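You operate a simulated robot arm through the tools that you are given. There is no shell and no other tool. Be economical: measure what you need, move in short steps, check, and stop when the job is done.

The job below is to be done with a simulated robot arm. You get a single attempt, and the scene is never put back.

## Task
Pack the grey tray on the top of the bench. At the end: the purple shaker is in the grey tray; the blue plaster roll is in the grey tray; the red dowel stands on top of the brown filter; the green driver socket is on the long orange plate; whatever was shut is shut again. Leave all else as you found it, and nothing knocked over.

It is judged by the outcome, as a careful person would: the job done as asked, and still so three seconds after it is handed in. It fails if anything else is knocked over, pushed out of place, dropped, spilled or broken.

## Robot
A 7-joint arm with a two-finger parallel gripper, fixed in place. Base frame: the origin is at the foot of the arm, x ahead of it, y to its left, z up; the work surface is at about z = 859. Lengths are in mm, angles in degrees, forces in N, time in s.
With the tool pointing down near the work surface it reaches from about 300 to 700 mm from the base axis. Its first joint turns from -66.0 to 66.0 degrees. Payload 1.57 kg.
Tool frame: the origin (TCP) lies between the finger pads and is the grasp point; the fingertips stand 30 mm ahead of it; z points along the fingers, y is the line along which they close. Largest opening 110 mm; finger width 24, thickness 12; the body of the gripper, 48 by 112 mm, starts 78 mm behind the TCP.
Orientation is told as [roll, pitch, yaw] about the base's x, y, z axes, in that order, counted from this pose: with the fingers straight down and closing along the base's y, the tool's x points along the base's -x, its y along +y and its z along -z.

## Interface
- The arm moves only by the tool nudge_tool. Its argument "moves" is a list that holds one entry, the list of rows, each a list of 7 numbers: the shift along the base's x, y, z in units of 20 mm (1.0 is 20 mm), then the turn, a rotation vector about the base's x, y, z in units of 6 degrees (1.0 is 6 degrees), then the gripper command, from -1 (shut) to 1 (fully open), values between in proportion. In form: [[[x, y, z, wx, wy, wz, fingers], ...]]. A call has 1 to 20 rows; each row shifts and turns the commanded pose from where the row before left it. A call with a number of a shift or a turn outside -1 to 1 is refused whole. Each row takes 0.2 s and may step no farther than 50 mm and 8.6 degrees from the row before; otherwise, or with a gripper value out of range, the whole call is refused. A pose out of reach is approached as far as the arm can. The call stops where the force on the tool passes 40 N (or 10 N more than at its start, if that is more) or the arm is blocked; 0.2 s more then pass. Each finger travels about 108 mm/s and halts on what it meets, pressing with about 30 N; the grip force reading is that of the motor and also rises with nothing between the fingers. The clock runs only during rows and for 0.2 s after the last one: add rows that do not move to give the fingers time. The reply holds the time, the measured pose of the TCP, the force on the tool along the base axes, the opening and the grip force, in the units named above and with some noise, and new pictures: "views" is both (left out), scene, wrist or none.
- Cameras (640 x 400 px; columns grow to the right, rows downward): "scene" is fixed at [183, -414.3, 1395.4]; the picture's right is [0.54, -0.84, 0.00], its down [-0.53, -0.34, -0.77] and it looks along [0.65, 0.42, -0.63] (base axes); focal length 281 px, centre (320, 200). "wrist" rides on the gripper at [70, 16, -141] in the tool frame; the picture's right is [-0.23, 0.97, 0.00], its down [-0.86, -0.20, -0.48] and it looks along [-0.47, -0.11, 0.88] (tool axes); focal length 222 px, centre (320, 200). There is no depth. A picture from a camera that has moved, and an enlarged one, comes with that camera's place and axes in the base frame and with its lens.
- enlarge(camera, box): a new picture of the part [left, top, right, bottom] of that camera's present view, enlarged. No time passes.
- sign_off(): hands the job in; it is judged then, once.

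Go step by step. Nothing tells you positions but the pictures and the camera data: compare them with the known pose of the tool, close in by small moves and look again before you grip or let go. The budget is 120 turns and 170 pictures, counting those below and the enlarged ones. Unless the task says otherwise, let go and move clear before handing in, and close with one line.

The tools are called after "Request:" as name(argument=value, ...) on one line, values as JSON. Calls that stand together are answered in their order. nudge_tool: Moves the arm, as the interface text tells. Its arguments: {"type":"object","properties":{"moves":{"type":"array","items":{"type":"array","items":{"type":"array","items":{"type":"number"}}}},"views":{"type":"string","enum":["both","scene","wrist","none"]}},"required":["moves"]} The other tools are called the same way: enlarge (camera, box) takes an enlarged picture of a part of a camera's view; sign_off () hands the job in.

At the start:

```text
time_s: 0.0
tool_pos: [460.4, 4.8, 1214.6]
tool_rot: [0.0, 0.0, 0.0]
force: [0.6, 0.0, 0.6]
finger_gap: 109.8
grip_force: 0.1
```

scene: 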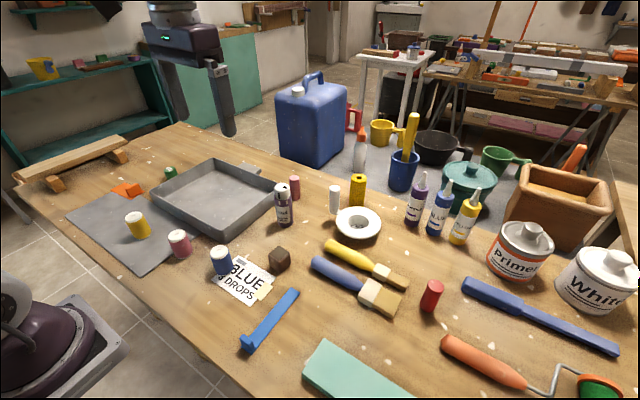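
wrist: 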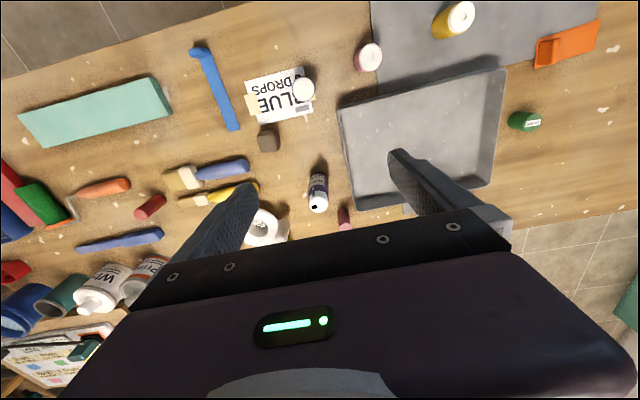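

I see the bench with a grey tray and many small objects. I'll enlarge parts of the pictures to identify the named things.

Request:
enlarge(camera="scene", box=[60, 140, 300, 290])

Request:
enlarge(camera="scene", box=[230, 160, 470, 310])

Request:
enlarge(camera="wrist", box=[320, 0, 640, 200])

Request:
enlarge(camera="scene", box=[400, 130, 640, 400])

```text
2.67 times, centred on (180, 215) of scene
camera zoom: at [183.0, -414.3, 1395.4], right [0.54, -0.84, 0.0], down [-0.53, -0.34, -0.77], along [0.65, 0.42, -0.63], focal length 748 px, centre (693, 160)
```

zoom: 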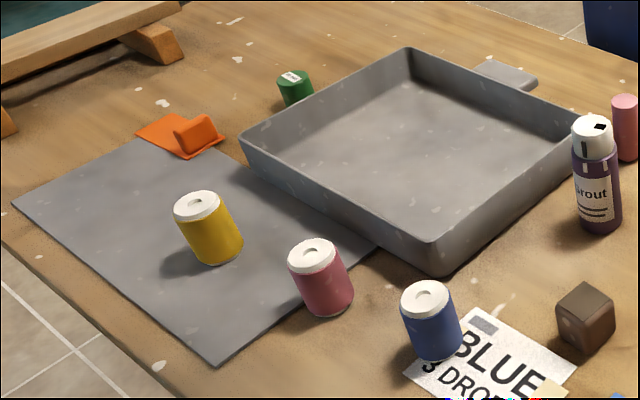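

```text
2.67 times, centred on (350, 235) of scene
camera zoom: at [183.0, -414.3, 1395.4], right [0.54, -0.84, 0.0], down [-0.53, -0.34, -0.77], along [0.65, 0.42, -0.63], focal length 748 px, centre (240, 107)
```

zoom: 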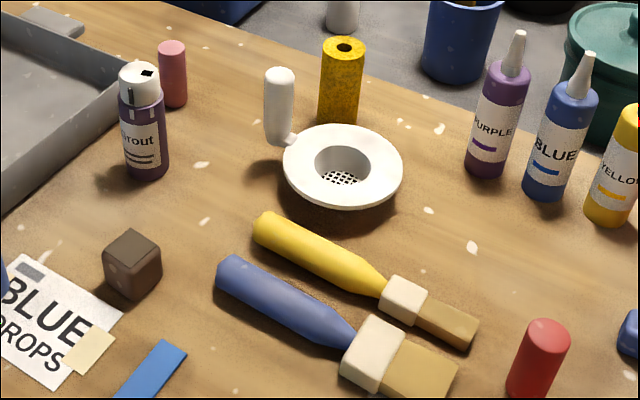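

```text
2.00 times, centred on (480, 100) of wrist
camera zoom: at [390.9, 22.3, 1355.9], right [0.23, 0.97, 0.0], down [0.86, -0.2, 0.48], along [0.47, -0.11, -0.88], focal length 444 px, centre (0, 400)
```

zoom: 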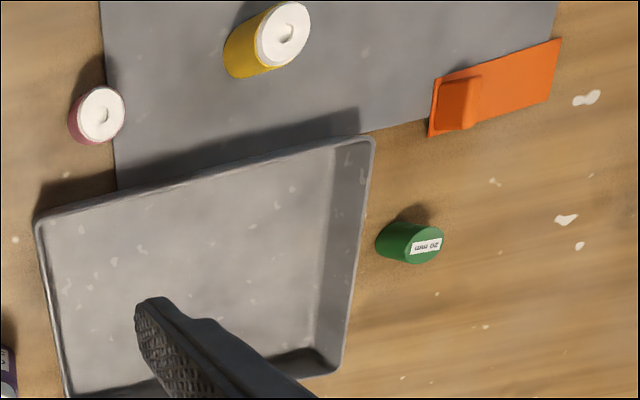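

```text
1.48 times, centred on (520, 265) of scene
camera zoom: at [183.0, -414.3, 1395.4], right [0.54, -0.84, 0.0], down [-0.53, -0.34, -0.77], along [0.65, 0.42, -0.63], focal length 416 px, centre (24, 104)
```

zoom: 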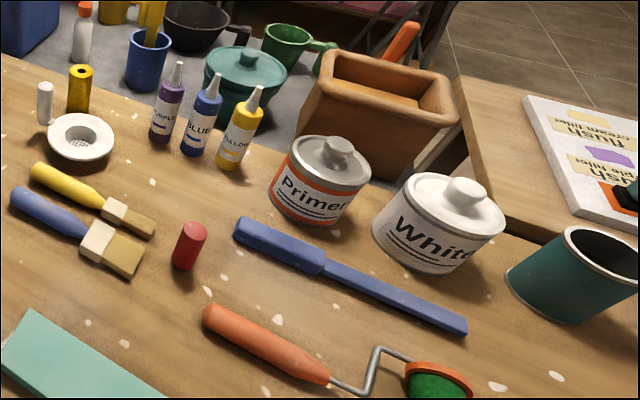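

I need to tell which item is the brown filter and which are the other named things; a closer look at those.

Request:
enlarge(camera="scene", box=[255, 235, 305, 280])

Request:
enlarge(camera="scene", box=[265, 160, 385, 240])

Request:
enlarge(camera="scene", box=[100, 155, 190, 215])

Request:
enlarge(camera="wrist", box=[0, 40, 330, 246])

```text
8.89 times, centred on (280, 258) of scene
camera zoom: at [183.0, -414.3, 1395.4], right [0.54, -0.84, 0.0], down [-0.53, -0.34, -0.77], along [0.65, 0.42, -0.63], focal length 2494 px, centre (676, -311)
```

zoom: 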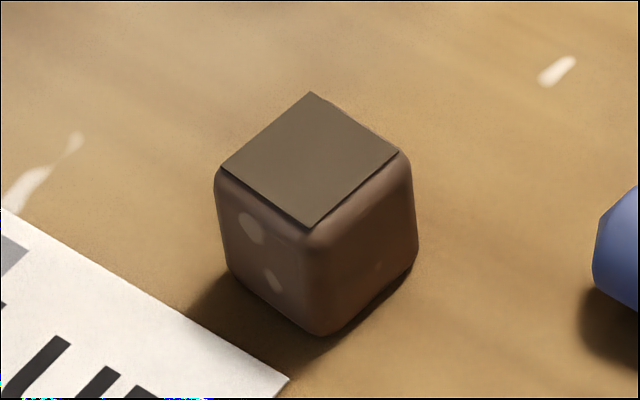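

```text
5.00 times, centred on (325, 200) of scene
camera zoom: at [183.0, -414.3, 1395.4], right [0.54, -0.84, 0.0], down [-0.53, -0.34, -0.77], along [0.65, 0.42, -0.63], focal length 1403 px, centre (295, 200)
```

zoom: 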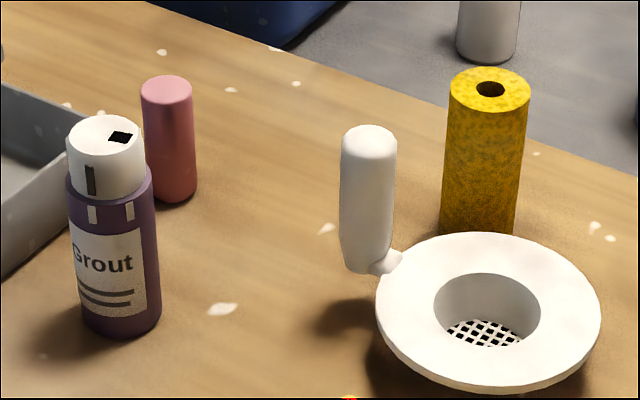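

```text
6.67 times, centred on (145, 185) of scene
camera zoom: at [183.0, -414.3, 1395.4], right [0.54, -0.84, 0.0], down [-0.53, -0.34, -0.77], along [0.65, 0.42, -0.63], focal length 1871 px, centre (1487, 300)
```

zoom: 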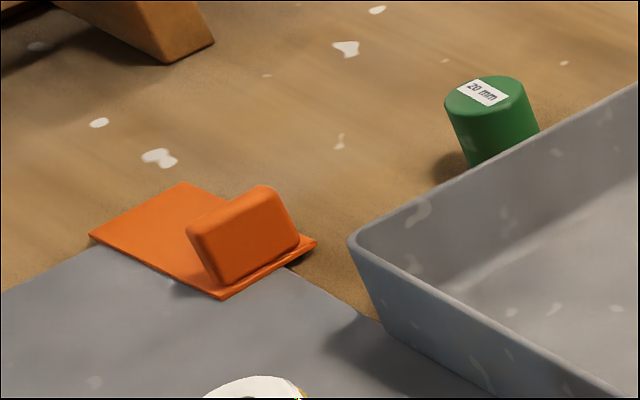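

```text
1.94 times, centred on (165, 143) of wrist
camera zoom: at [390.9, 22.3, 1355.9], right [0.23, 0.97, 0.0], down [0.86, -0.2, 0.48], along [0.47, -0.11, -0.88], focal length 431 px, centre (621, 310)
```

zoom: 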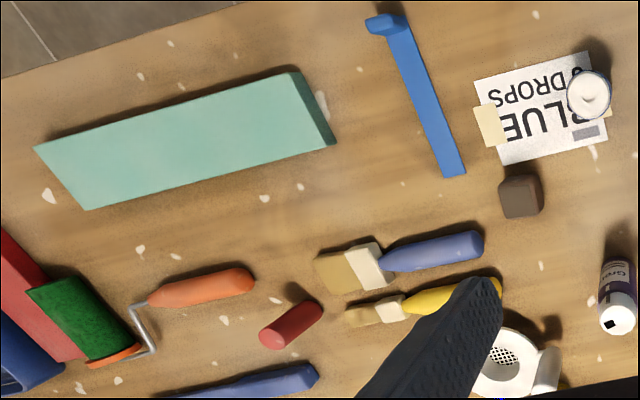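

The grout bottle with the white cap is the purple shaker at about (599,-31). The blue roll is near (398,-11), the brown cube (filter) near (475,-114), the red dowel near (560,-438), the socket near (566,417) and the orange plate around (443,475). I start with the blue roll by moving above it.

Request:
nudge_tool(moves=[[[-0.4, -0.1, -1, 0, 0, 0, 1], [-0.4, -0.1, -1, 0, 0, 0, 1], [-0.4, -0.1, -1, 0, 0, 0, 1], [-0.4, -0.1, -1, 0, 0, 0, 1], [-0.4, -0.1, -1, 0, 0, 0, 1], [-0.4, -0.1, -1, 0, 0, 0, 1], [-0.4, -0.1, -1, 0, 0, 0, 1], [-0.3, -0.1, -1, 0, 0, 0, 1], [0, 0, 0, 0, 0, 0, 1]]])

```text
time_s: 2.0
tool_pos: [398.4, -11.3, 1053.9]
tool_rot: [0.0, 0.1, 0.0]
force: [0.6, -0.3, 1.1]
finger_gap: 110.3
grip_force: 0.1
camera wrist: at [328.5, 6.9, 1195.7], right [0.23, 0.97, 0.0], down [0.86, -0.2, 0.48], along [0.47, -0.11, -0.88], focal length 222 px, centre (320, 200)
```

scene: 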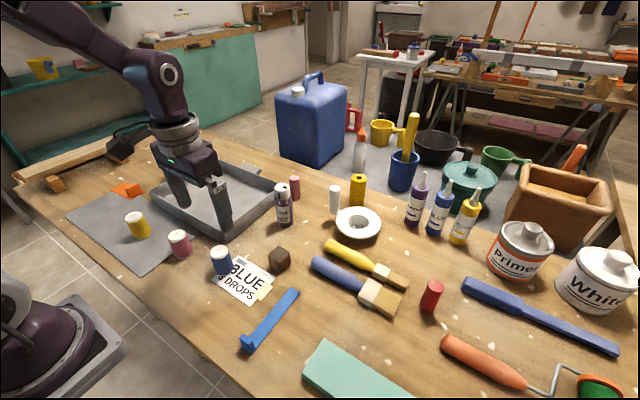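
wrist: 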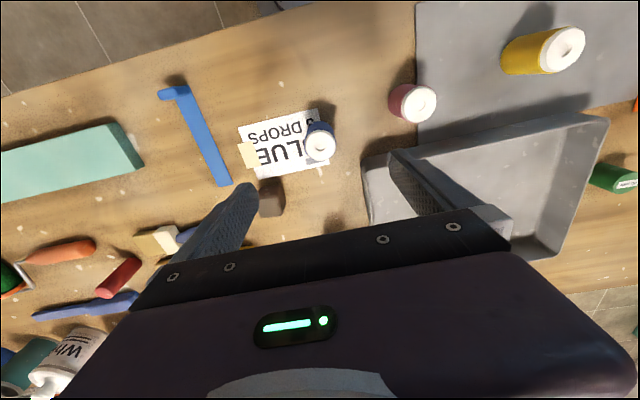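

The picture confirms the roll at about (399,-9). I descend around it, stopping to check the height before closing.

Request:
nudge_tool(moves=[[[0, 0.1, -1, 0, 0, 0, 1], [0, 0, -1, 0, 0, 0, 1], [0, 0, -1, 0, 0, 0, 1], [0, 0, -1, 0, 0, 0, 1], [0, 0, -1, 0, 0, 0, 1], [0, 0, -1, 0, 0, 0, 1], [0, 0, -1, 0, 0, 0, 1], [0, 0, -0.5, 0, 0, 0, 1], [0, 0, 0, 0, 0, 0, 1]]])

```text
time_s: 4.0
tool_pos: [396.4, -10.8, 905.5]
tool_rot: [0.1, 0.0, 0.0]
force: [0.2, 0.0, -0.5]
finger_gap: 110.0
grip_force: 0.1
camera wrist: at [326.6, 7.0, 1046.4], right [0.23, 0.97, 0.0], down [0.86, -0.2, 0.48], along [0.47, -0.11, -0.88], focal length 222 px, centre (320, 200)
```

scene: 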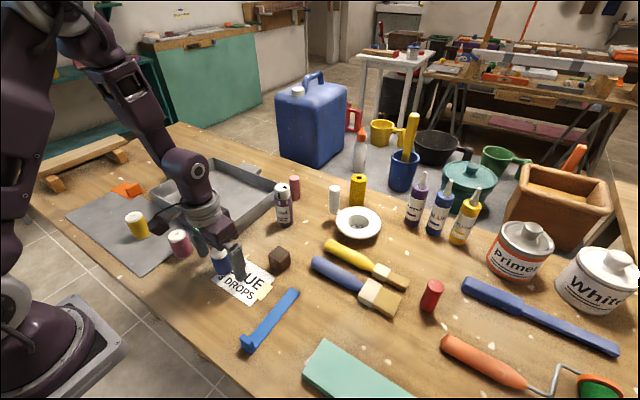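
wrist: 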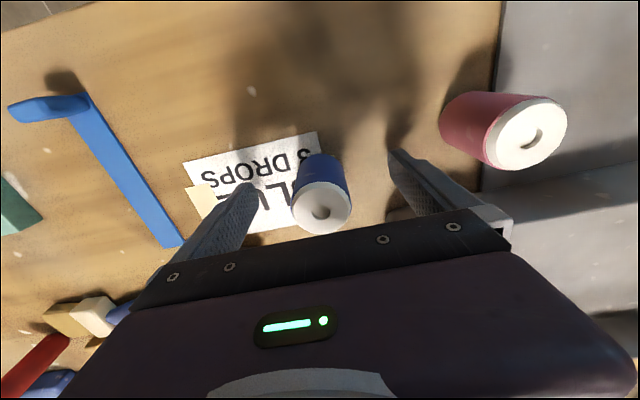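

The roll is centred between the fingers, so I close on it and lift.

Request:
nudge_tool(moves=[[[0, 0.05, 0, 0, 0, 0, 0.2], [0, 0, 0, 0, 0, 0, -0.3], [0, 0, 0, 0, 0, 0, -1], [0, 0, 0, 0, 0, 0, -1], [0, 0, 0, 0, 0, 0, -1]]], views="none")

Request:
nudge_tool(moves=[[[0, 0, 0.5, 0, 0, 0, -1], [0, 0, 1, 0, 0, 0, -1], [0, 0, 1, 0, 0, 0, -1], [0, 0, 1, 0, 0, 0, -1], [0, 0, 1, 0, 0, 0, -1]]])

```text
time_s: 5.2
tool_pos: [396.5, -7.3, 905.1]
tool_rot: [-0.1, -0.1, 0.1]
force: [0.4, -0.4, -0.5]
finger_gap: 39.7
grip_force: 29.3
```

```text
time_s: 6.4
tool_pos: [397.3, -6.7, 993.1]
tool_rot: [0.0, 0.0, 0.1]
force: [0.6, 0.2, -2.0]
finger_gap: 38.5
grip_force: 30.0
camera wrist: at [327.8, 10.0, 1134.6], right [0.23, 0.97, 0.0], down [0.85, -0.2, 0.48], along [0.47, -0.11, -0.88], focal length 222 px, centre (320, 200)
```

scene: 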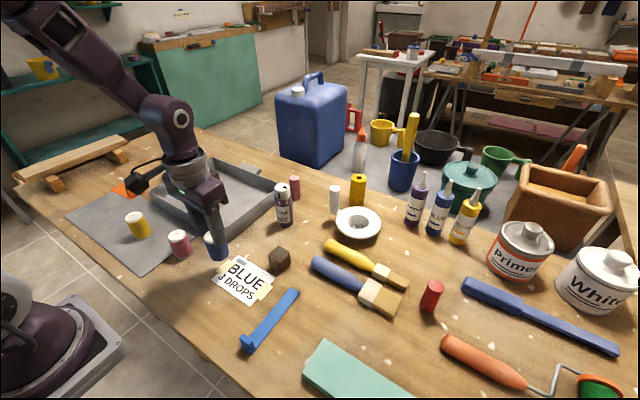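
wrist: 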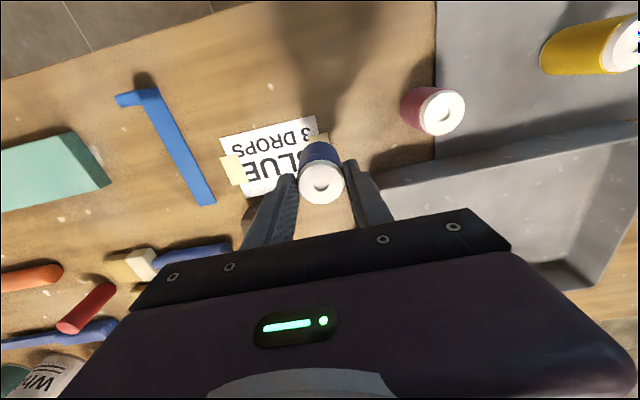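

The roll is held upright. I carry it over the tray towards (540,260).

Request:
nudge_tool(moves=[[[0.51, 0.955, 1, 0, 0, 0, -1], [0.51, 0.955, 0.5, 0, 0, 0, -1], [0.51, 0.955, 0, 0, 0, 0, -1], [0.51, 0.955, 0, 0, 0, 0, -1], [0.51, 0.955, 0, 0, 0, 0, -1], [0.51, 0.955, 0, 0, 0, 0, -1], [0.51, 0.955, 0, 0, 0, 0, -1], [0.51, 0.955, 0, 0, 0, 0, -1], [0.51, 0.955, 0, 0, 0, 0, -1], [0.51, 0.955, 0, 0, 0, 0, -1], [0.51, 0.955, 0, 0, 0, 0, -1], [0.51, 0.955, 0, 0, 0, 0, -1], [0.51, 0.955, 0, 0, 0, 0, -1], [0.51, 0.955, 0, 0, 0, 0, -1], [0, 0, 0, 0, 0, 0, -1]]])

```text
time_s: 9.6
tool_pos: [540.3, 263.7, 1025.6]
tool_rot: [0.0, 0.0, 0.0]
force: [-0.4, 0.5, -1.2]
finger_gap: 38.3
grip_force: 30.0
camera wrist: at [470.1, 279.7, 1166.8], right [0.23, 0.97, 0.0], down [0.86, -0.2, 0.48], along [0.47, -0.11, -0.88], focal length 222 px, centre (320, 200)
```

scene: 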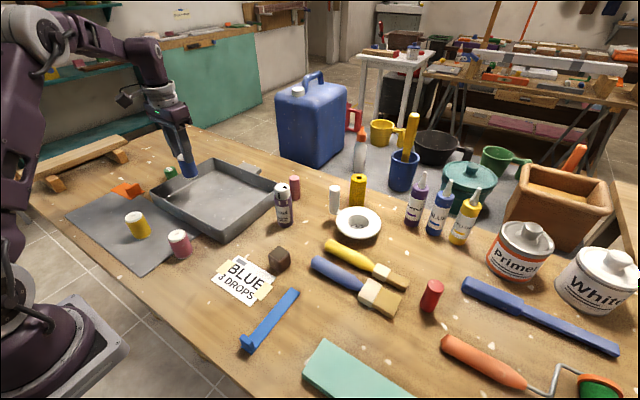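
wrist: 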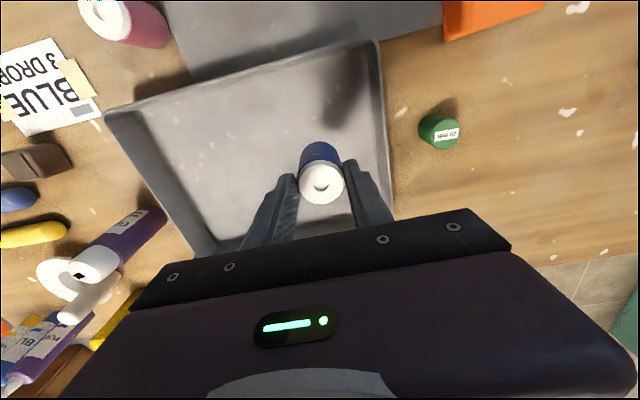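

The tray spans roughly x 455–680, y 45–345. I lower the roll onto the tray floor.

Request:
nudge_tool(moves=[[[0, -0.4, -1, 0, 0, 0, -1], [0, -0.4, -1, 0, 0, 0, -1], [0, 0, -1, 0, 0, 0, -1], [0, 0, -1, 0, 0, 0, -1], [0, 0, -1, 0, 0, 0, -1], [0, 0, -0.5, 0, 0, 0, -1], [0, 0, -0.15, 0, 0, 0, -1], [0, 0, 0, 0, 0, 0, -1]]])

```text
time_s: 10.9
tool_pos: [544.3, 244.2, 927.3]
tool_rot: [0.1, -0.5, 0.0]
force: [-0.5, -1.0, 10.4]
finger_gap: 38.6
grip_force: 29.5
stopped in row 6: the force on the tool passed its limit (the readings are from after the stop); the commanded pose is now the measured one
camera wrist: at [471.7, 260.8, 1067.4], right [0.23, 0.97, 0.01], down [0.85, -0.2, 0.49], along [0.47, -0.11, -0.87], focal length 222 px, centre (320, 200)
```

scene: 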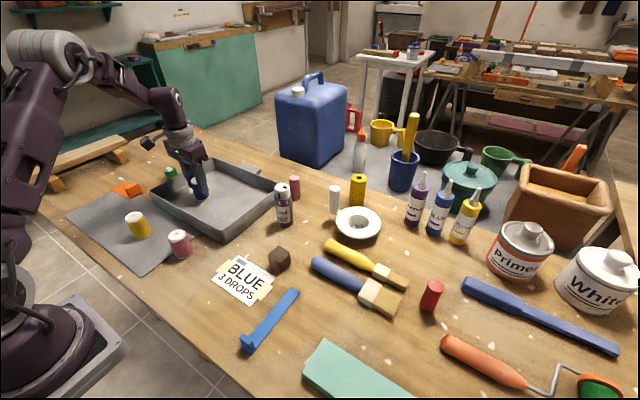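
wrist: 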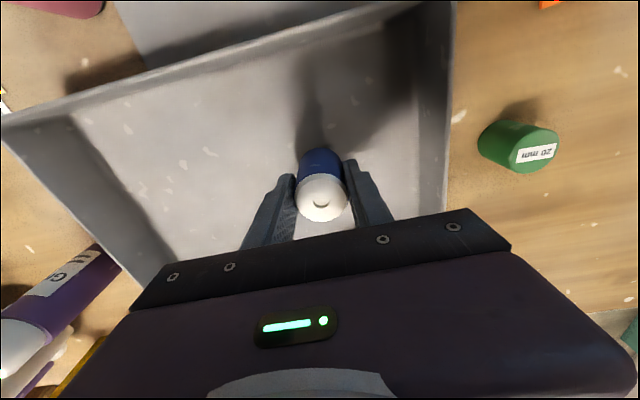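

Contact came at z 927, a bit higher than expected. I check closely whether the roll sits on the tray floor.

Request:
enlarge(camera="scene", box=[140, 140, 280, 240])

Request:
enlarge(camera="wrist", box=[240, 100, 400, 250])

```text
4.00 times, centred on (210, 190) of scene
camera zoom: at [182.8, -414.4, 1395.4], right [0.54, -0.84, 0.0], down [-0.53, -0.34, -0.77], along [0.65, 0.42, -0.63], focal length 1122 px, centre (760, 240)
```

zoom: 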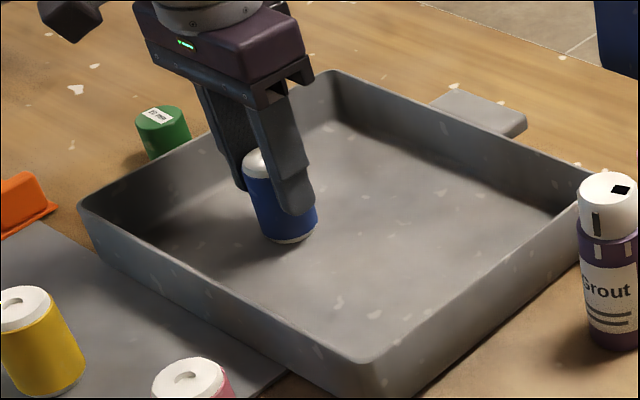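

```text
2.67 times, centred on (320, 175) of wrist
camera zoom: at [471.7, 260.8, 1067.4], right [0.23, 0.97, 0.01], down [0.85, -0.2, 0.49], along [0.47, -0.11, -0.87], focal length 592 px, centre (320, 267)
```

zoom: 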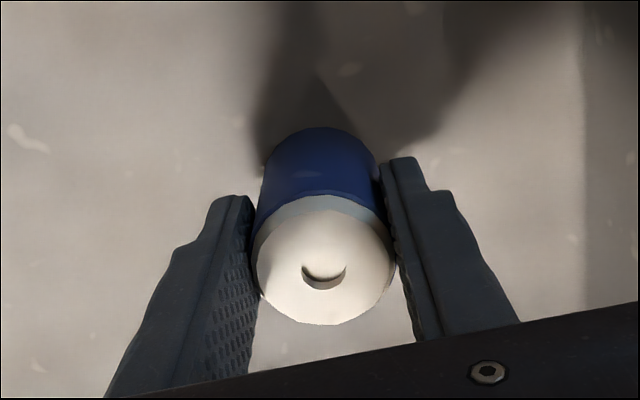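

The roll had slipped a little in the grip and its base is on the tray floor. I let go gently with a partial opening and look.

Request:
nudge_tool(moves=[[[0, 0, 0, 0, 0, 0, -0.2], [0, 0, 0, 0, 0, 0, 0.1], [0, 0, 0, 0, 0, 0, 0.2], [0, 0, 0, 0, 0, 0, 0.2]]], views="wrist")

Request:
enlarge(camera="scene", box=[140, 140, 280, 240])

```text
time_s: 11.9
tool_pos: [542.5, 245.7, 926.8]
tool_rot: [0.1, -0.4, 0.0]
force: [0.0, 0.2, -0.6]
finger_gap: 66.1
grip_force: 0.1
camera wrist: at [471.5, 260.8, 1066.7], right [0.23, 0.97, 0.0], down [0.85, -0.2, 0.48], along [0.47, -0.11, -0.87], focal length 222 px, centre (320, 200)
```

wrist: 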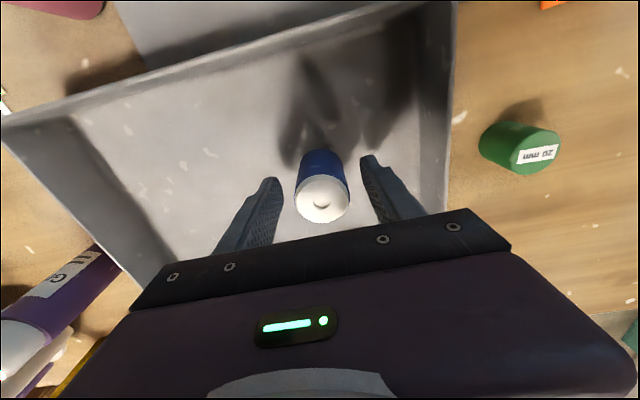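

```text
4.00 times, centred on (210, 190) of scene
camera zoom: at [183.0, -414.3, 1395.4], right [0.54, -0.84, 0.0], down [-0.53, -0.34, -0.77], along [0.65, 0.42, -0.63], focal length 1122 px, centre (760, 240)
```

zoom: 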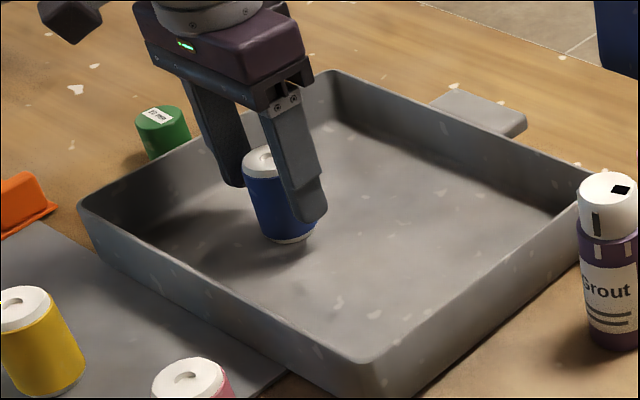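

The roll stands on its own in the tray. I raise the arm and go toward the green socket, turning the tool 66° so the fingers clear the tray.

Request:
nudge_tool(moves=[[[0, 0, 1, 0, 0, 0, 0.2], [0, 0, 1, 0, 0, 0, 0.2], [0, 0, 1, 0, 0, 0, 0.2], [0, 0, 1, 0, 0, 0, 0.2], [0, 0, 1, 0, 0, 0, 0.2], [0, 0, 1, 0, 0, 0, 0.2], [0.07, 0.73, 0, 0, 0, 1, 0.2], [0.07, 0.73, 0, 0, 0, 1, 0.2], [0.07, 0.73, 0, 0, 0, 1, 0.2], [0.07, 0.73, 0, 0, 0, 1, 0.2], [0.07, 0.73, 0, 0, 0, 1, 0.2], [0.07, 0.73, 0, 0, 0, 1, 0.2], [0.07, 0.73, 0, 0, 0, 1, 0.2], [0.07, 0.73, 0, 0, 0, 1, 0.2], [0.07, 0.73, 0, 0, 0, 1, 0.2], [0.07, 0.73, 0, 0, 0, 1, 0.2], [0.07, 0.73, 0, 0, 0, 1, 0.2], [0, 0, 0, 0, 0, 0, 0.2]]])

```text
time_s: 15.7
tool_pos: [529.2, 377.8, 1043.2]
tool_rot: [0.1, -0.4, 66.1]
force: [-0.2, 0.3, -0.3]
finger_gap: 66.0
grip_force: 0.0
out of reach, approached as far as the arm can: row 14, 15, 16, 17
camera wrist: at [485.2, 320.0, 1184.7], right [-0.8, 0.6, 0.0], down [0.53, 0.7, 0.48], along [0.29, 0.39, -0.87], focal length 222 px, centre (320, 200)
```

scene: 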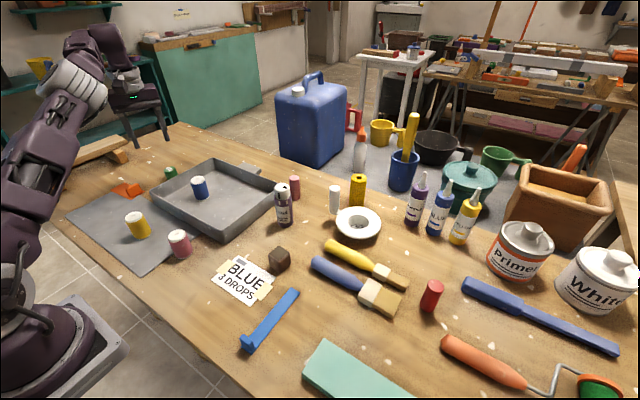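
wrist: 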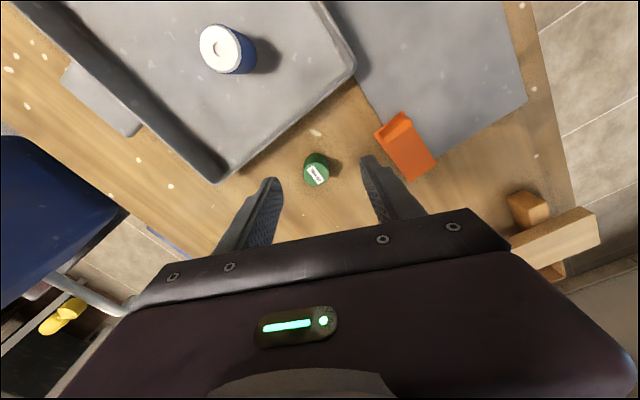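

The arm was at its reach limit at this height; the socket is at about (560,413). I go lower first and then outward.

Request:
nudge_tool(moves=[[[0, 0, -1, 0, 0, 0, 0.2], [0, 0, -1, 0, 0, 0, 0.2], [0, 0, -1, 0, 0, 0, 0.2], [0, 0, -1, 0, 0, 0, 0.2], [0, 0, -0.4, 0, 0, 0, 0.2], [0.5, 0.6, 0, 0, 0, 0, 0.2], [0.5, 0.6, 0, 0, 0, 0, 0.2], [0.5, 0.5, 0, 0, 0, 0, 0.2], [0, 0, 0, 0, 0, 0, 0.2]]])

```text
time_s: 17.7
tool_pos: [543.2, 394.4, 957.6]
tool_rot: [0.1, -0.4, 66.0]
force: [0.3, 0.2, 0.2]
finger_gap: 66.2
grip_force: 0.1
out of reach, approached as far as the arm can: row 7, 8
camera wrist: at [499.1, 336.6, 1097.4], right [-0.8, 0.6, 0.0], down [0.53, 0.7, 0.48], along [0.29, 0.39, -0.87], focal length 222 px, centre (320, 200)
```

scene: 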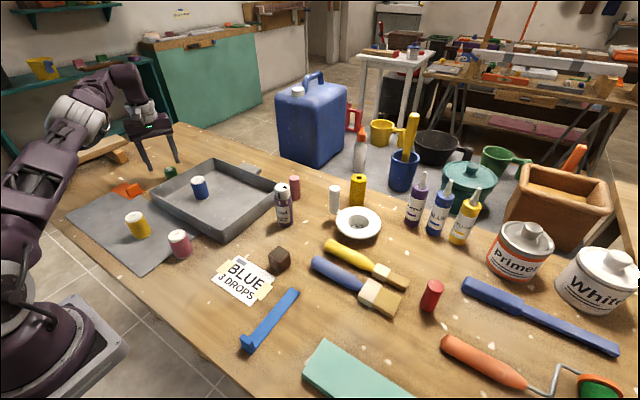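
wrist: 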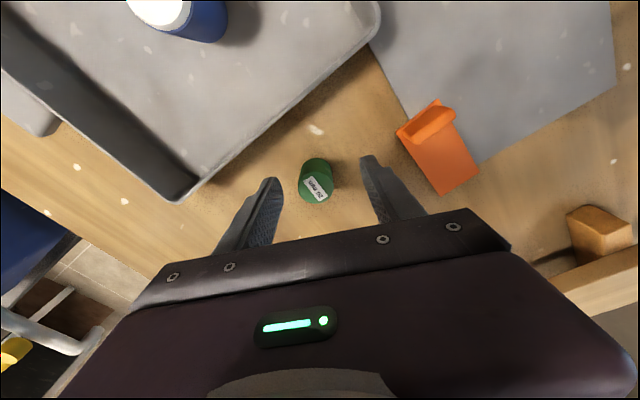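

The limit is just short of the socket, so I tilt the fingers outward by 9° about the closing axis to gain reach.

Request:
nudge_tool(moves=[[[0, 0, 0, 0.7, -0.3, 0, 0.2], [0, 0, 0, 0.7, -0.3, 0, 0.2], [0.3, 0.3, -0.3, 0, 0, 0, 0.2], [0.3, 0.3, -0.3, 0, 0, 0, 0.2], [0.2, 0.25, -0.2, 0, 0, 0, 0.2], [0, 0, 0, 0, 0, 0, 0.2]]])

```text
time_s: 19.1
tool_pos: [559.1, 410.1, 939.8]
tool_rot: [0.1, -9.6, 66.0]
force: [-0.1, 0.8, 0.7]
finger_gap: 66.0
grip_force: 0.0
camera wrist: at [506.5, 334.2, 1067.5], right [-0.8, 0.6, 0.04], down [0.49, 0.62, 0.61], along [0.34, 0.51, -0.79], focal length 222 px, centre (320, 200)
```

scene: 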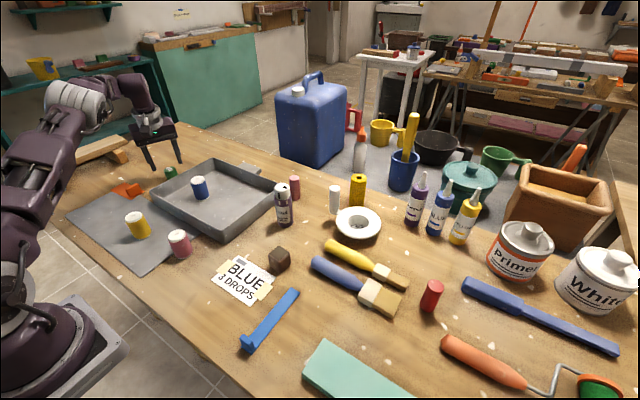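
wrist: 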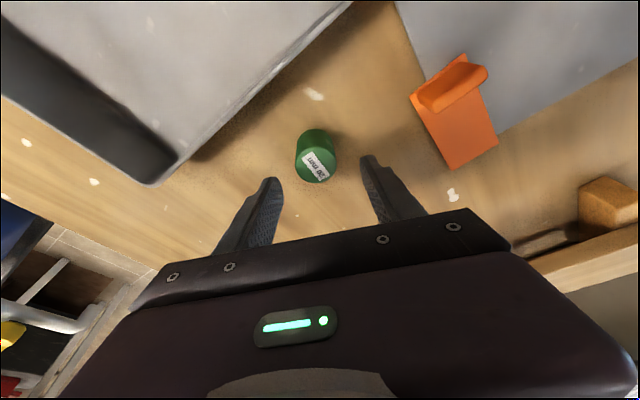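

The socket sits at about (560,413), aligned with the fingers. I lower straight down to grip height.

Request:
nudge_tool(moves=[[[0, 0.05, -0.8, 0, 0, 0, 0.2], [0, 0, -0.8, 0, 0, 0, 0.2], [0, 0, -0.6, 0, 0, 0, 0.2], [0, 0, 0, 0, 0, 0, 0.2]]])

```text
time_s: 20.1
tool_pos: [558.3, 412.6, 896.3]
tool_rot: [0.2, -9.6, 65.9]
force: [0.4, 0.8, -1.2]
finger_gap: 66.0
grip_force: 0.1
camera wrist: at [506.9, 335.4, 1024.0], right [-0.8, 0.6, 0.04], down [0.49, 0.62, 0.61], along [0.34, 0.51, -0.79], focal length 222 px, centre (320, 200)
```

scene: 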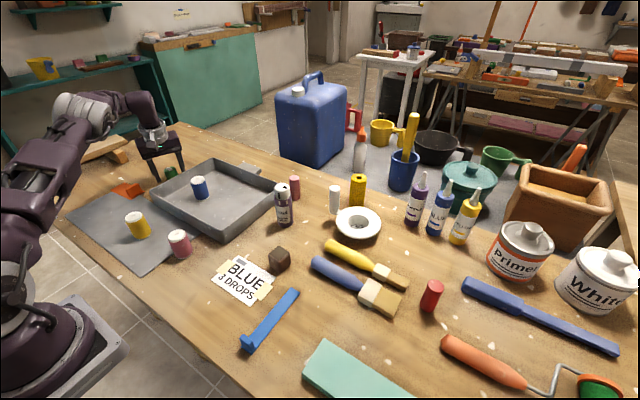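
wrist: 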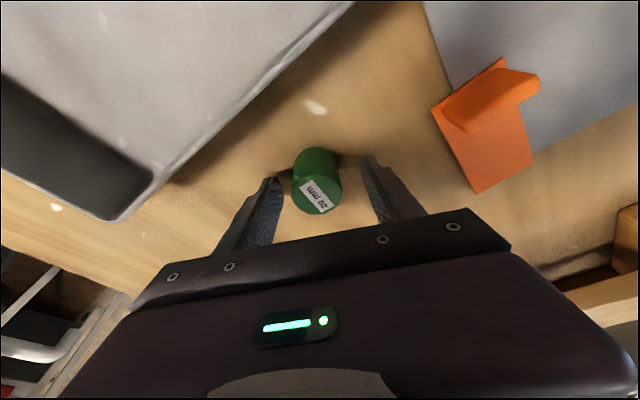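

The socket is centred between the fingers; I close.

Request:
nudge_tool(moves=[[[0, 0, 0, 0, 0, 0, -0.2], [0, 0, 0, 0, 0, 0, -0.6], [0, 0, 0, 0, 0, 0, -1], [0, 0, 0, 0, 0, 0, -1], [0, 0, 0, 0, 0, 0, -1]]], views="wrist")

```text
time_s: 21.3
tool_pos: [558.7, 412.1, 897.0]
tool_rot: [0.3, -9.6, 65.9]
force: [0.1, 0.5, 1.8]
finger_gap: 32.9
grip_force: 29.7
camera wrist: at [507.0, 335.4, 1024.3], right [-0.8, 0.6, 0.04], down [0.49, 0.62, 0.61], along [0.34, 0.51, -0.79], focal length 222 px, centre (320, 200)
```

wrist: 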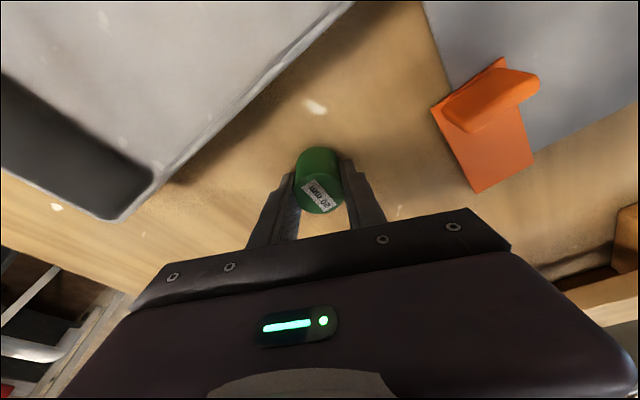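

Gripped at 33 mm. I lift gently and check that it has not slipped.

Request:
nudge_tool(moves=[[[0, 0, 0.3, 0, 0, 0, -1], [0, 0, 0.5, 0, 0, 0, -1], [0, 0, 0.8, 0, 0, 0, -1], [0, 0, 0.8, 0, 0, 0, -1], [0, 0, 0.6, 0, 0, 0, -1], [-0.6, 0.36, 0, 0, 0, 0, -1], [-0.8, 0.5, 0, 0, 0, 0, -1], [-0.8, 0.5, 0, 0, 0, 0, -1], [-0.8, 0.5, 0, 0, 0, 0, -1], [-0.8, 0.5, 0, 0, 0, 0, -1], [-0.8, 0.5, 0, 0, 0, 0, -1], [-0.8, 0.46, 0, 0, 0, 0, -1], [-0.73, 0.45, 0, 0, 0, 0, -1], [0, 0, 0, 0, 0, 0, -1]]])

Request:
enlarge(camera="scene", box=[80, 120, 200, 220])

```text
time_s: 24.3
tool_pos: [435.9, 488.2, 955.4]
tool_rot: [0.3, -9.6, 66.1]
force: [0.1, 0.3, -0.9]
finger_gap: 32.5
grip_force: 30.3
camera wrist: at [383.6, 410.7, 1083.3], right [-0.8, 0.6, 0.04], down [0.49, 0.62, 0.61], along [0.34, 0.51, -0.79], focal length 222 px, centre (320, 200)
```

scene: 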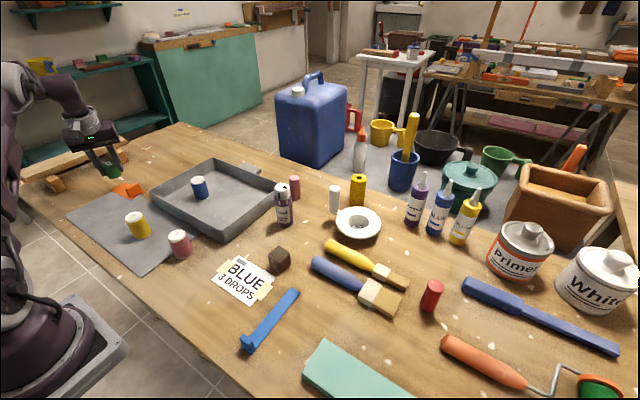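
wrist: 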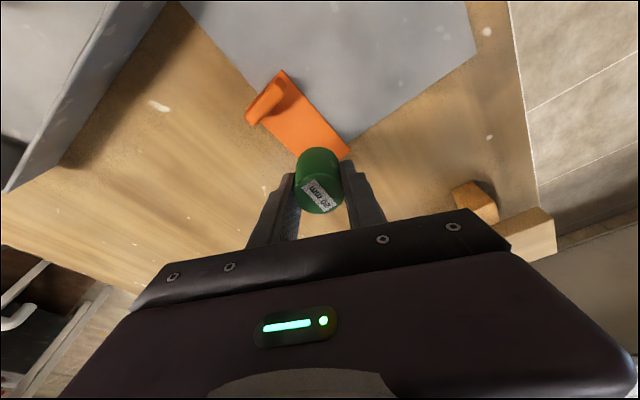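

```text
4.00 times, centred on (140, 170) of scene
camera zoom: at [183.0, -414.3, 1395.5], right [0.54, -0.84, 0.0], down [-0.53, -0.34, -0.77], along [0.65, 0.42, -0.63], focal length 1122 px, centre (1040, 320)
```

zoom: 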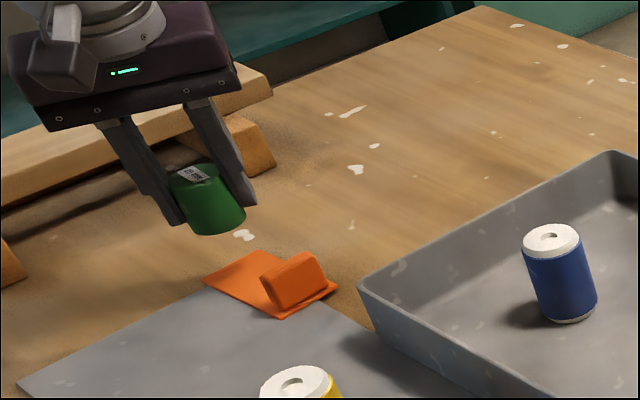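

The socket is held straight above the free part of the plate. I lower it with fine steps at the end.

Request:
nudge_tool(moves=[[[0.05, -0.1, -0.9, 0, 0, 0, -1], [0, 0, -0.9, 0, 0, 0, -1], [0, 0, -0.4, 0, 0, 0, -1], [0, 0, -0.15, 0, 0, 0, -1], [0, 0, -0.1, 0, 0, 0, -1], [0, 0, -0.1, 0, 0, 0, -1], [0, 0, 0, 0, 0, 0, -1]]])

Request:
enlarge(camera="scene", box=[80, 140, 176, 220])

```text
time_s: 25.9
tool_pos: [437.0, 484.6, 904.6]
tool_rot: [0.2, -9.6, 66.0]
force: [-0.1, 0.6, -0.6]
finger_gap: 33.0
grip_force: 30.1
camera wrist: at [384.8, 408.1, 1032.8], right [-0.8, 0.6, 0.04], down [0.49, 0.62, 0.61], along [0.34, 0.51, -0.79], focal length 222 px, centre (320, 200)
```

scene: 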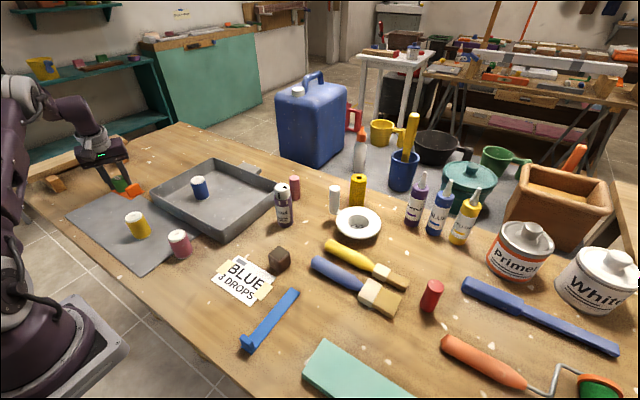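
wrist: 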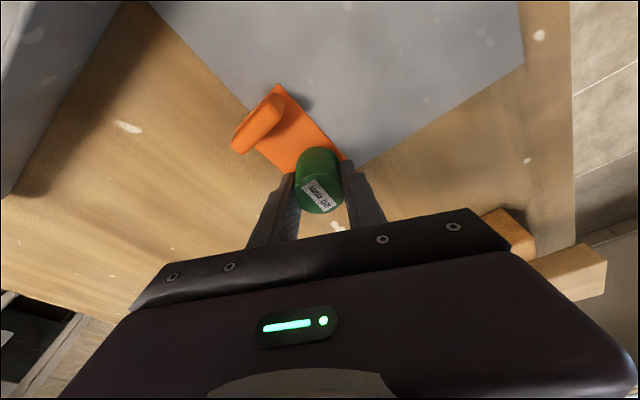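

```text
5.00 times, centred on (128, 180) of scene
camera zoom: at [183.0, -414.3, 1395.5], right [0.54, -0.84, 0.0], down [-0.53, -0.34, -0.77], along [0.65, 0.42, -0.63], focal length 1403 px, centre (1280, 300)
```

zoom: 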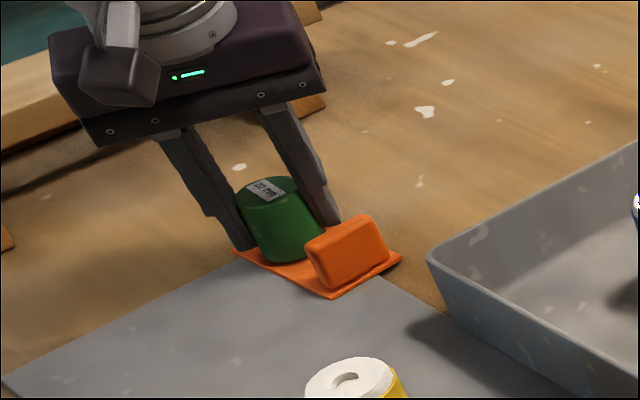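

The socket is a few millimetres above the plate and over its free area. I continue down in tiny steps.

Request:
nudge_tool(moves=[[[0, 0, -0.08, 0, 0, 0, -1], [0, 0, -0.08, 0, 0, 0, -1], [0, 0, 0, 0, 0, 0, -1]]], views="none")

```text
time_s: 26.7
tool_pos: [437.3, 485.8, 903.9]
tool_rot: [0.2, -9.7, 66.0]
force: [-1.2, -0.3, 8.8]
finger_gap: 32.6
grip_force: 30.1
```

Contact at z ≈ 904 with about 9 N. I release slowly, partially opening, and look.

Request:
nudge_tool(moves=[[[0, 0, 0.02, 0, 0, 0, -0.3], [0, 0, 0, 0, 0, 0, -0.2], [0, 0, 0, 0, 0, 0, 0], [0, 0, 0, 0, 0, 0, 0]]], views="wrist")

Request:
enlarge(camera="scene", box=[80, 140, 176, 220])

```text
time_s: 27.7
tool_pos: [436.0, 485.7, 902.7]
tool_rot: [0.3, -9.6, 66.1]
force: [0.7, 1.5, 0.0]
finger_gap: 54.8
grip_force: 0.1
camera wrist: at [384.5, 408.5, 1030.9], right [-0.8, 0.6, 0.04], down [0.49, 0.62, 0.61], along [0.34, 0.51, -0.79], focal length 222 px, centre (320, 200)
```

wrist: 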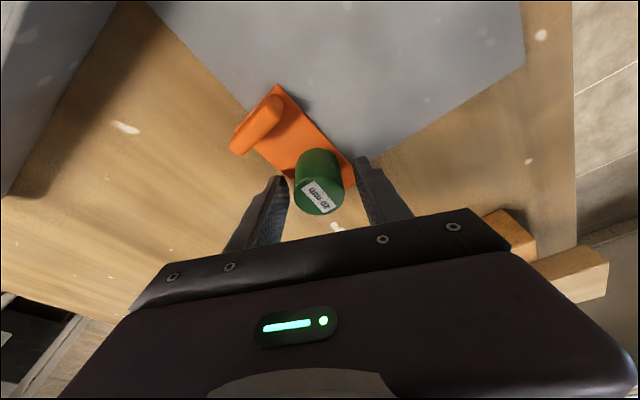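

```text
5.00 times, centred on (128, 180) of scene
camera zoom: at [183.0, -414.3, 1395.4], right [0.54, -0.84, 0.0], down [-0.53, -0.34, -0.77], along [0.65, 0.42, -0.63], focal length 1403 px, centre (1280, 300)
```

zoom: 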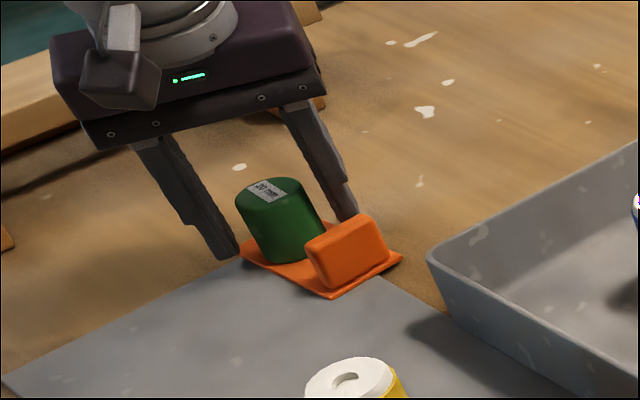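

The socket stands on the plate. I rise clear, straighten the tool and travel back towards the shaker.

Request:
nudge_tool(moves=[[[0, 0, 0.5, 0, 0, 0, 0], [0, 0, 1, 0, 0, 0, 0], [0, 0, 1, 0, 0, 0, 0], [0, 0, 1, 0, 0, 0, 0], [-0.2, -0.4, 1, 0, 0, 0, 0.5], [-0.1, -0.8, 1, -0.7, 0.3, 0, 1], [0, -1, 1, -0.7, 0.3, 0, 1], [0, -1, 1, 0, 0, -1, 1], [0, -1, 1, 0, 0, -1, 1], [0.3, -1, 0, 0, 0, -1, 1], [0.3, -1, 0, 0, 0, -1, 1], [0.3, -1, 0, 0, 0, -1, 1], [0.3, -1, 0, 0, 0, -1, 1], [0.3, -1, 0, 0, 0, -1, 1], [0.3, -1, 0, 0, 0, -1, 1], [0.3, -1, 0, 0, 0, -1, 1], [0.3, -1, 0, 0, 0, -1, 1], [0.3, -1, 0, 0, 0, -1, 1]]], views="scene")

Request:
enlarge(camera="scene", box=[80, 140, 176, 220])

```text
time_s: 31.5
tool_pos: [485.3, 221.4, 1070.3]
tool_rot: [0.1, -0.4, 0.0]
force: [-0.1, 0.5, 0.2]
finger_gap: 109.9
grip_force: 0.0
```

scene: 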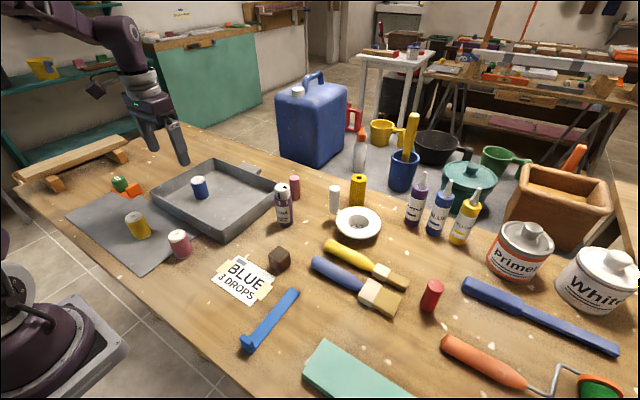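

```text
5.00 times, centred on (128, 180) of scene
camera zoom: at [183.0, -414.3, 1395.4], right [0.54, -0.84, 0.0], down [-0.53, -0.34, -0.77], along [0.65, 0.42, -0.63], focal length 1403 px, centre (1280, 300)
```

zoom: 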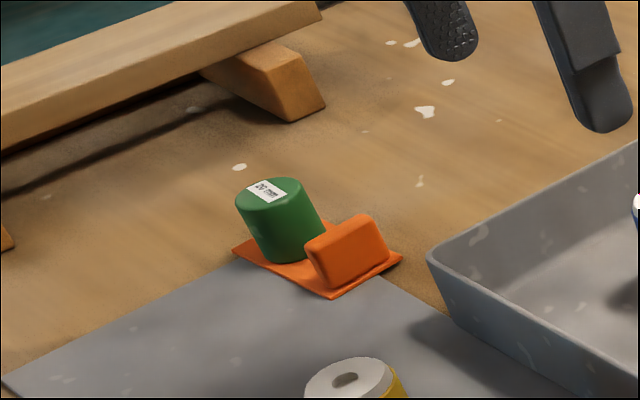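

The socket is well placed. Next I move near the shaker, stopping a little short of it to measure.

Request:
nudge_tool(moves=[[[0.3, -0.97, 0, 0, 0, 0, 1], [0.3, -0.97, 0, 0, 0, 0, 1], [0.3, -0.97, 0, 0, 0, 0, 1], [0.3, -0.97, 0, 0, 0, 0, 1], [0.3, -0.97, 0, 0, 0, 0, 1], [0.3, -0.97, 0, 0, 0, 0, 1], [0.3, -0.97, 0, 0, 0, 0, 1], [0.3, -0.97, 0, 0, 0, 0, 1], [0.3, -0.97, 0, 0, 0, 0, 1], [0.3, -0.97, 0, 0, 0, 0, 1], [0.3, -0.97, 0, 0, 0, 0, 1], [0.3, -0.97, 0, 0, 0, 0, 1], [0.3, -0.97, 0, 0, 0, 0, 1], [0, 0, 0, 0, 0, 0, 1]]])

```text
time_s: 34.5
tool_pos: [562.7, -31.3, 1072.1]
tool_rot: [0.0, -0.4, 0.0]
force: [0.7, 0.0, -0.6]
finger_gap: 110.1
grip_force: 0.0
camera wrist: at [490.2, -14.8, 1213.3], right [0.23, 0.97, 0.0], down [0.85, -0.2, 0.48], along [0.47, -0.11, -0.87], focal length 222 px, centre (320, 200)
```

scene: 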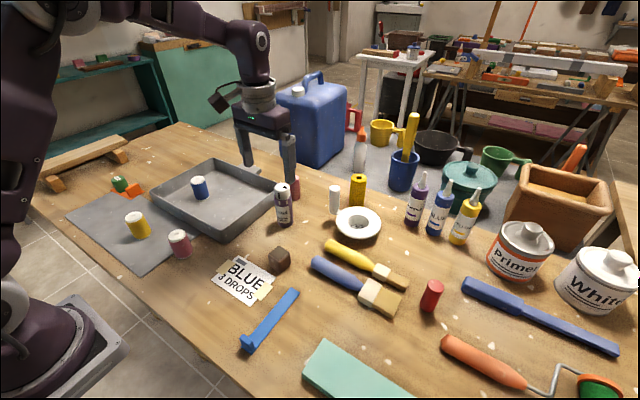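
wrist: 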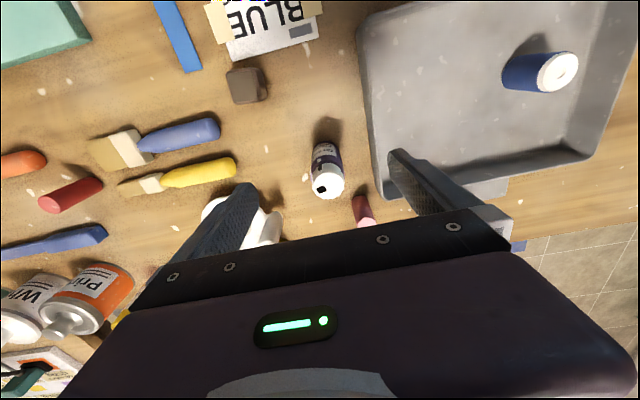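

The shaker stands at about (597,-31), top near z 982. I narrow the fingers to 80 mm, centre over it and descend to its body.

Request:
nudge_tool(moves=[[[0.85, 0, 0, 0, 0, 0, 0.45], [0.85, 0, 0, 0, 0, 0, 0.45], [0, 0, -1, 0, 0, 0, 0.45], [0, 0, -0.5, 0, 0, 0, 0.45], [0, 0, 0, 0, 0, 0, 0.45]]])

```text
time_s: 35.7
tool_pos: [597.5, -31.4, 1041.0]
tool_rot: [0.1, -0.4, -0.1]
force: [-0.2, -0.3, 0.2]
finger_gap: 79.8
grip_force: 0.1
camera wrist: at [525.3, -15.6, 1182.1], right [0.23, 0.97, 0.0], down [0.85, -0.2, 0.48], along [0.47, -0.11, -0.87], focal length 222 px, centre (320, 200)
```

scene: 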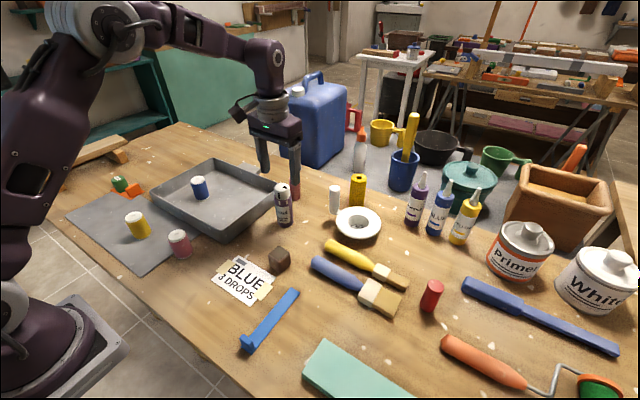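
wrist: 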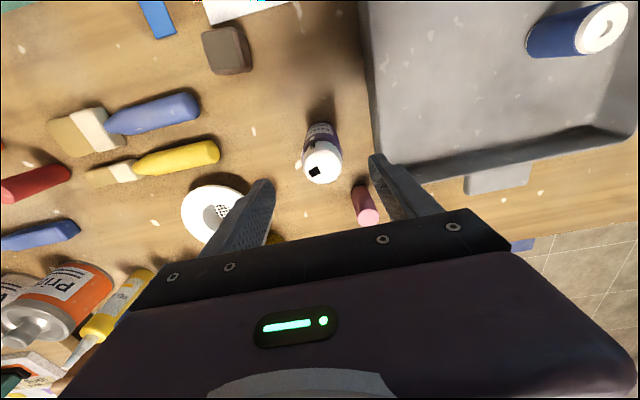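

Alignment holds. I descend to z ≈ 935.

Request:
nudge_tool(moves=[[[0.1, 0, -1, 0, 0, 0, 0.45], [0, 0, -1, 0, 0, 0, 0.45], [0, 0, -1, 0, 0, 0, 0.45], [0, 0, -1, 0, 0, 0, 0.45], [0, 0, -1, 0, 0, 0, 0.45], [0, 0, -0.3, 0, 0, 0, 0.45], [0, 0, 0, 0, 0, 0, 0.45]]])

```text
time_s: 37.3
tool_pos: [598.0, -31.0, 935.6]
tool_rot: [0.0, -0.3, 0.1]
force: [0.4, -0.8, 0.0]
finger_gap: 79.7
grip_force: 0.0
camera wrist: at [527.1, -14.8, 1077.0], right [0.23, 0.97, 0.0], down [0.85, -0.2, 0.48], along [0.47, -0.11, -0.87], focal length 222 px, centre (320, 200)
```

scene: 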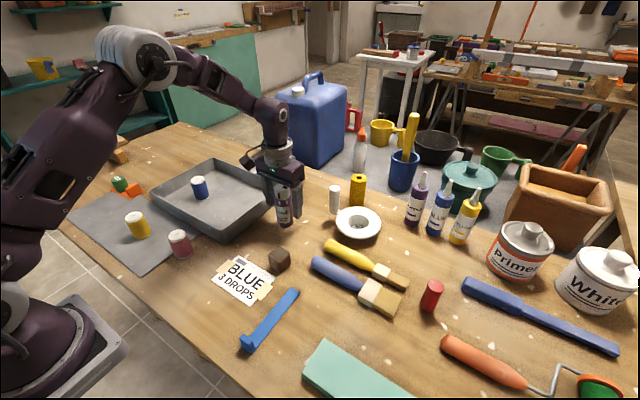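
wrist: 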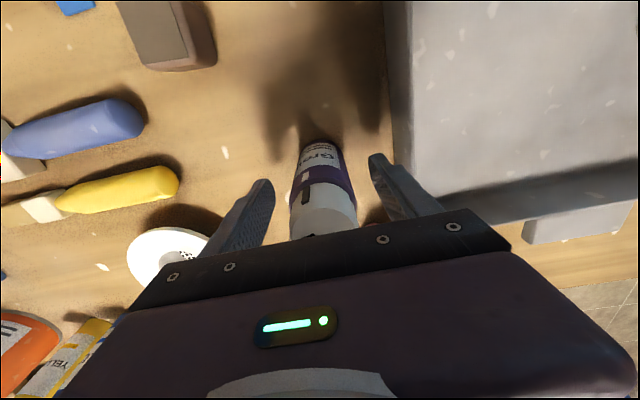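

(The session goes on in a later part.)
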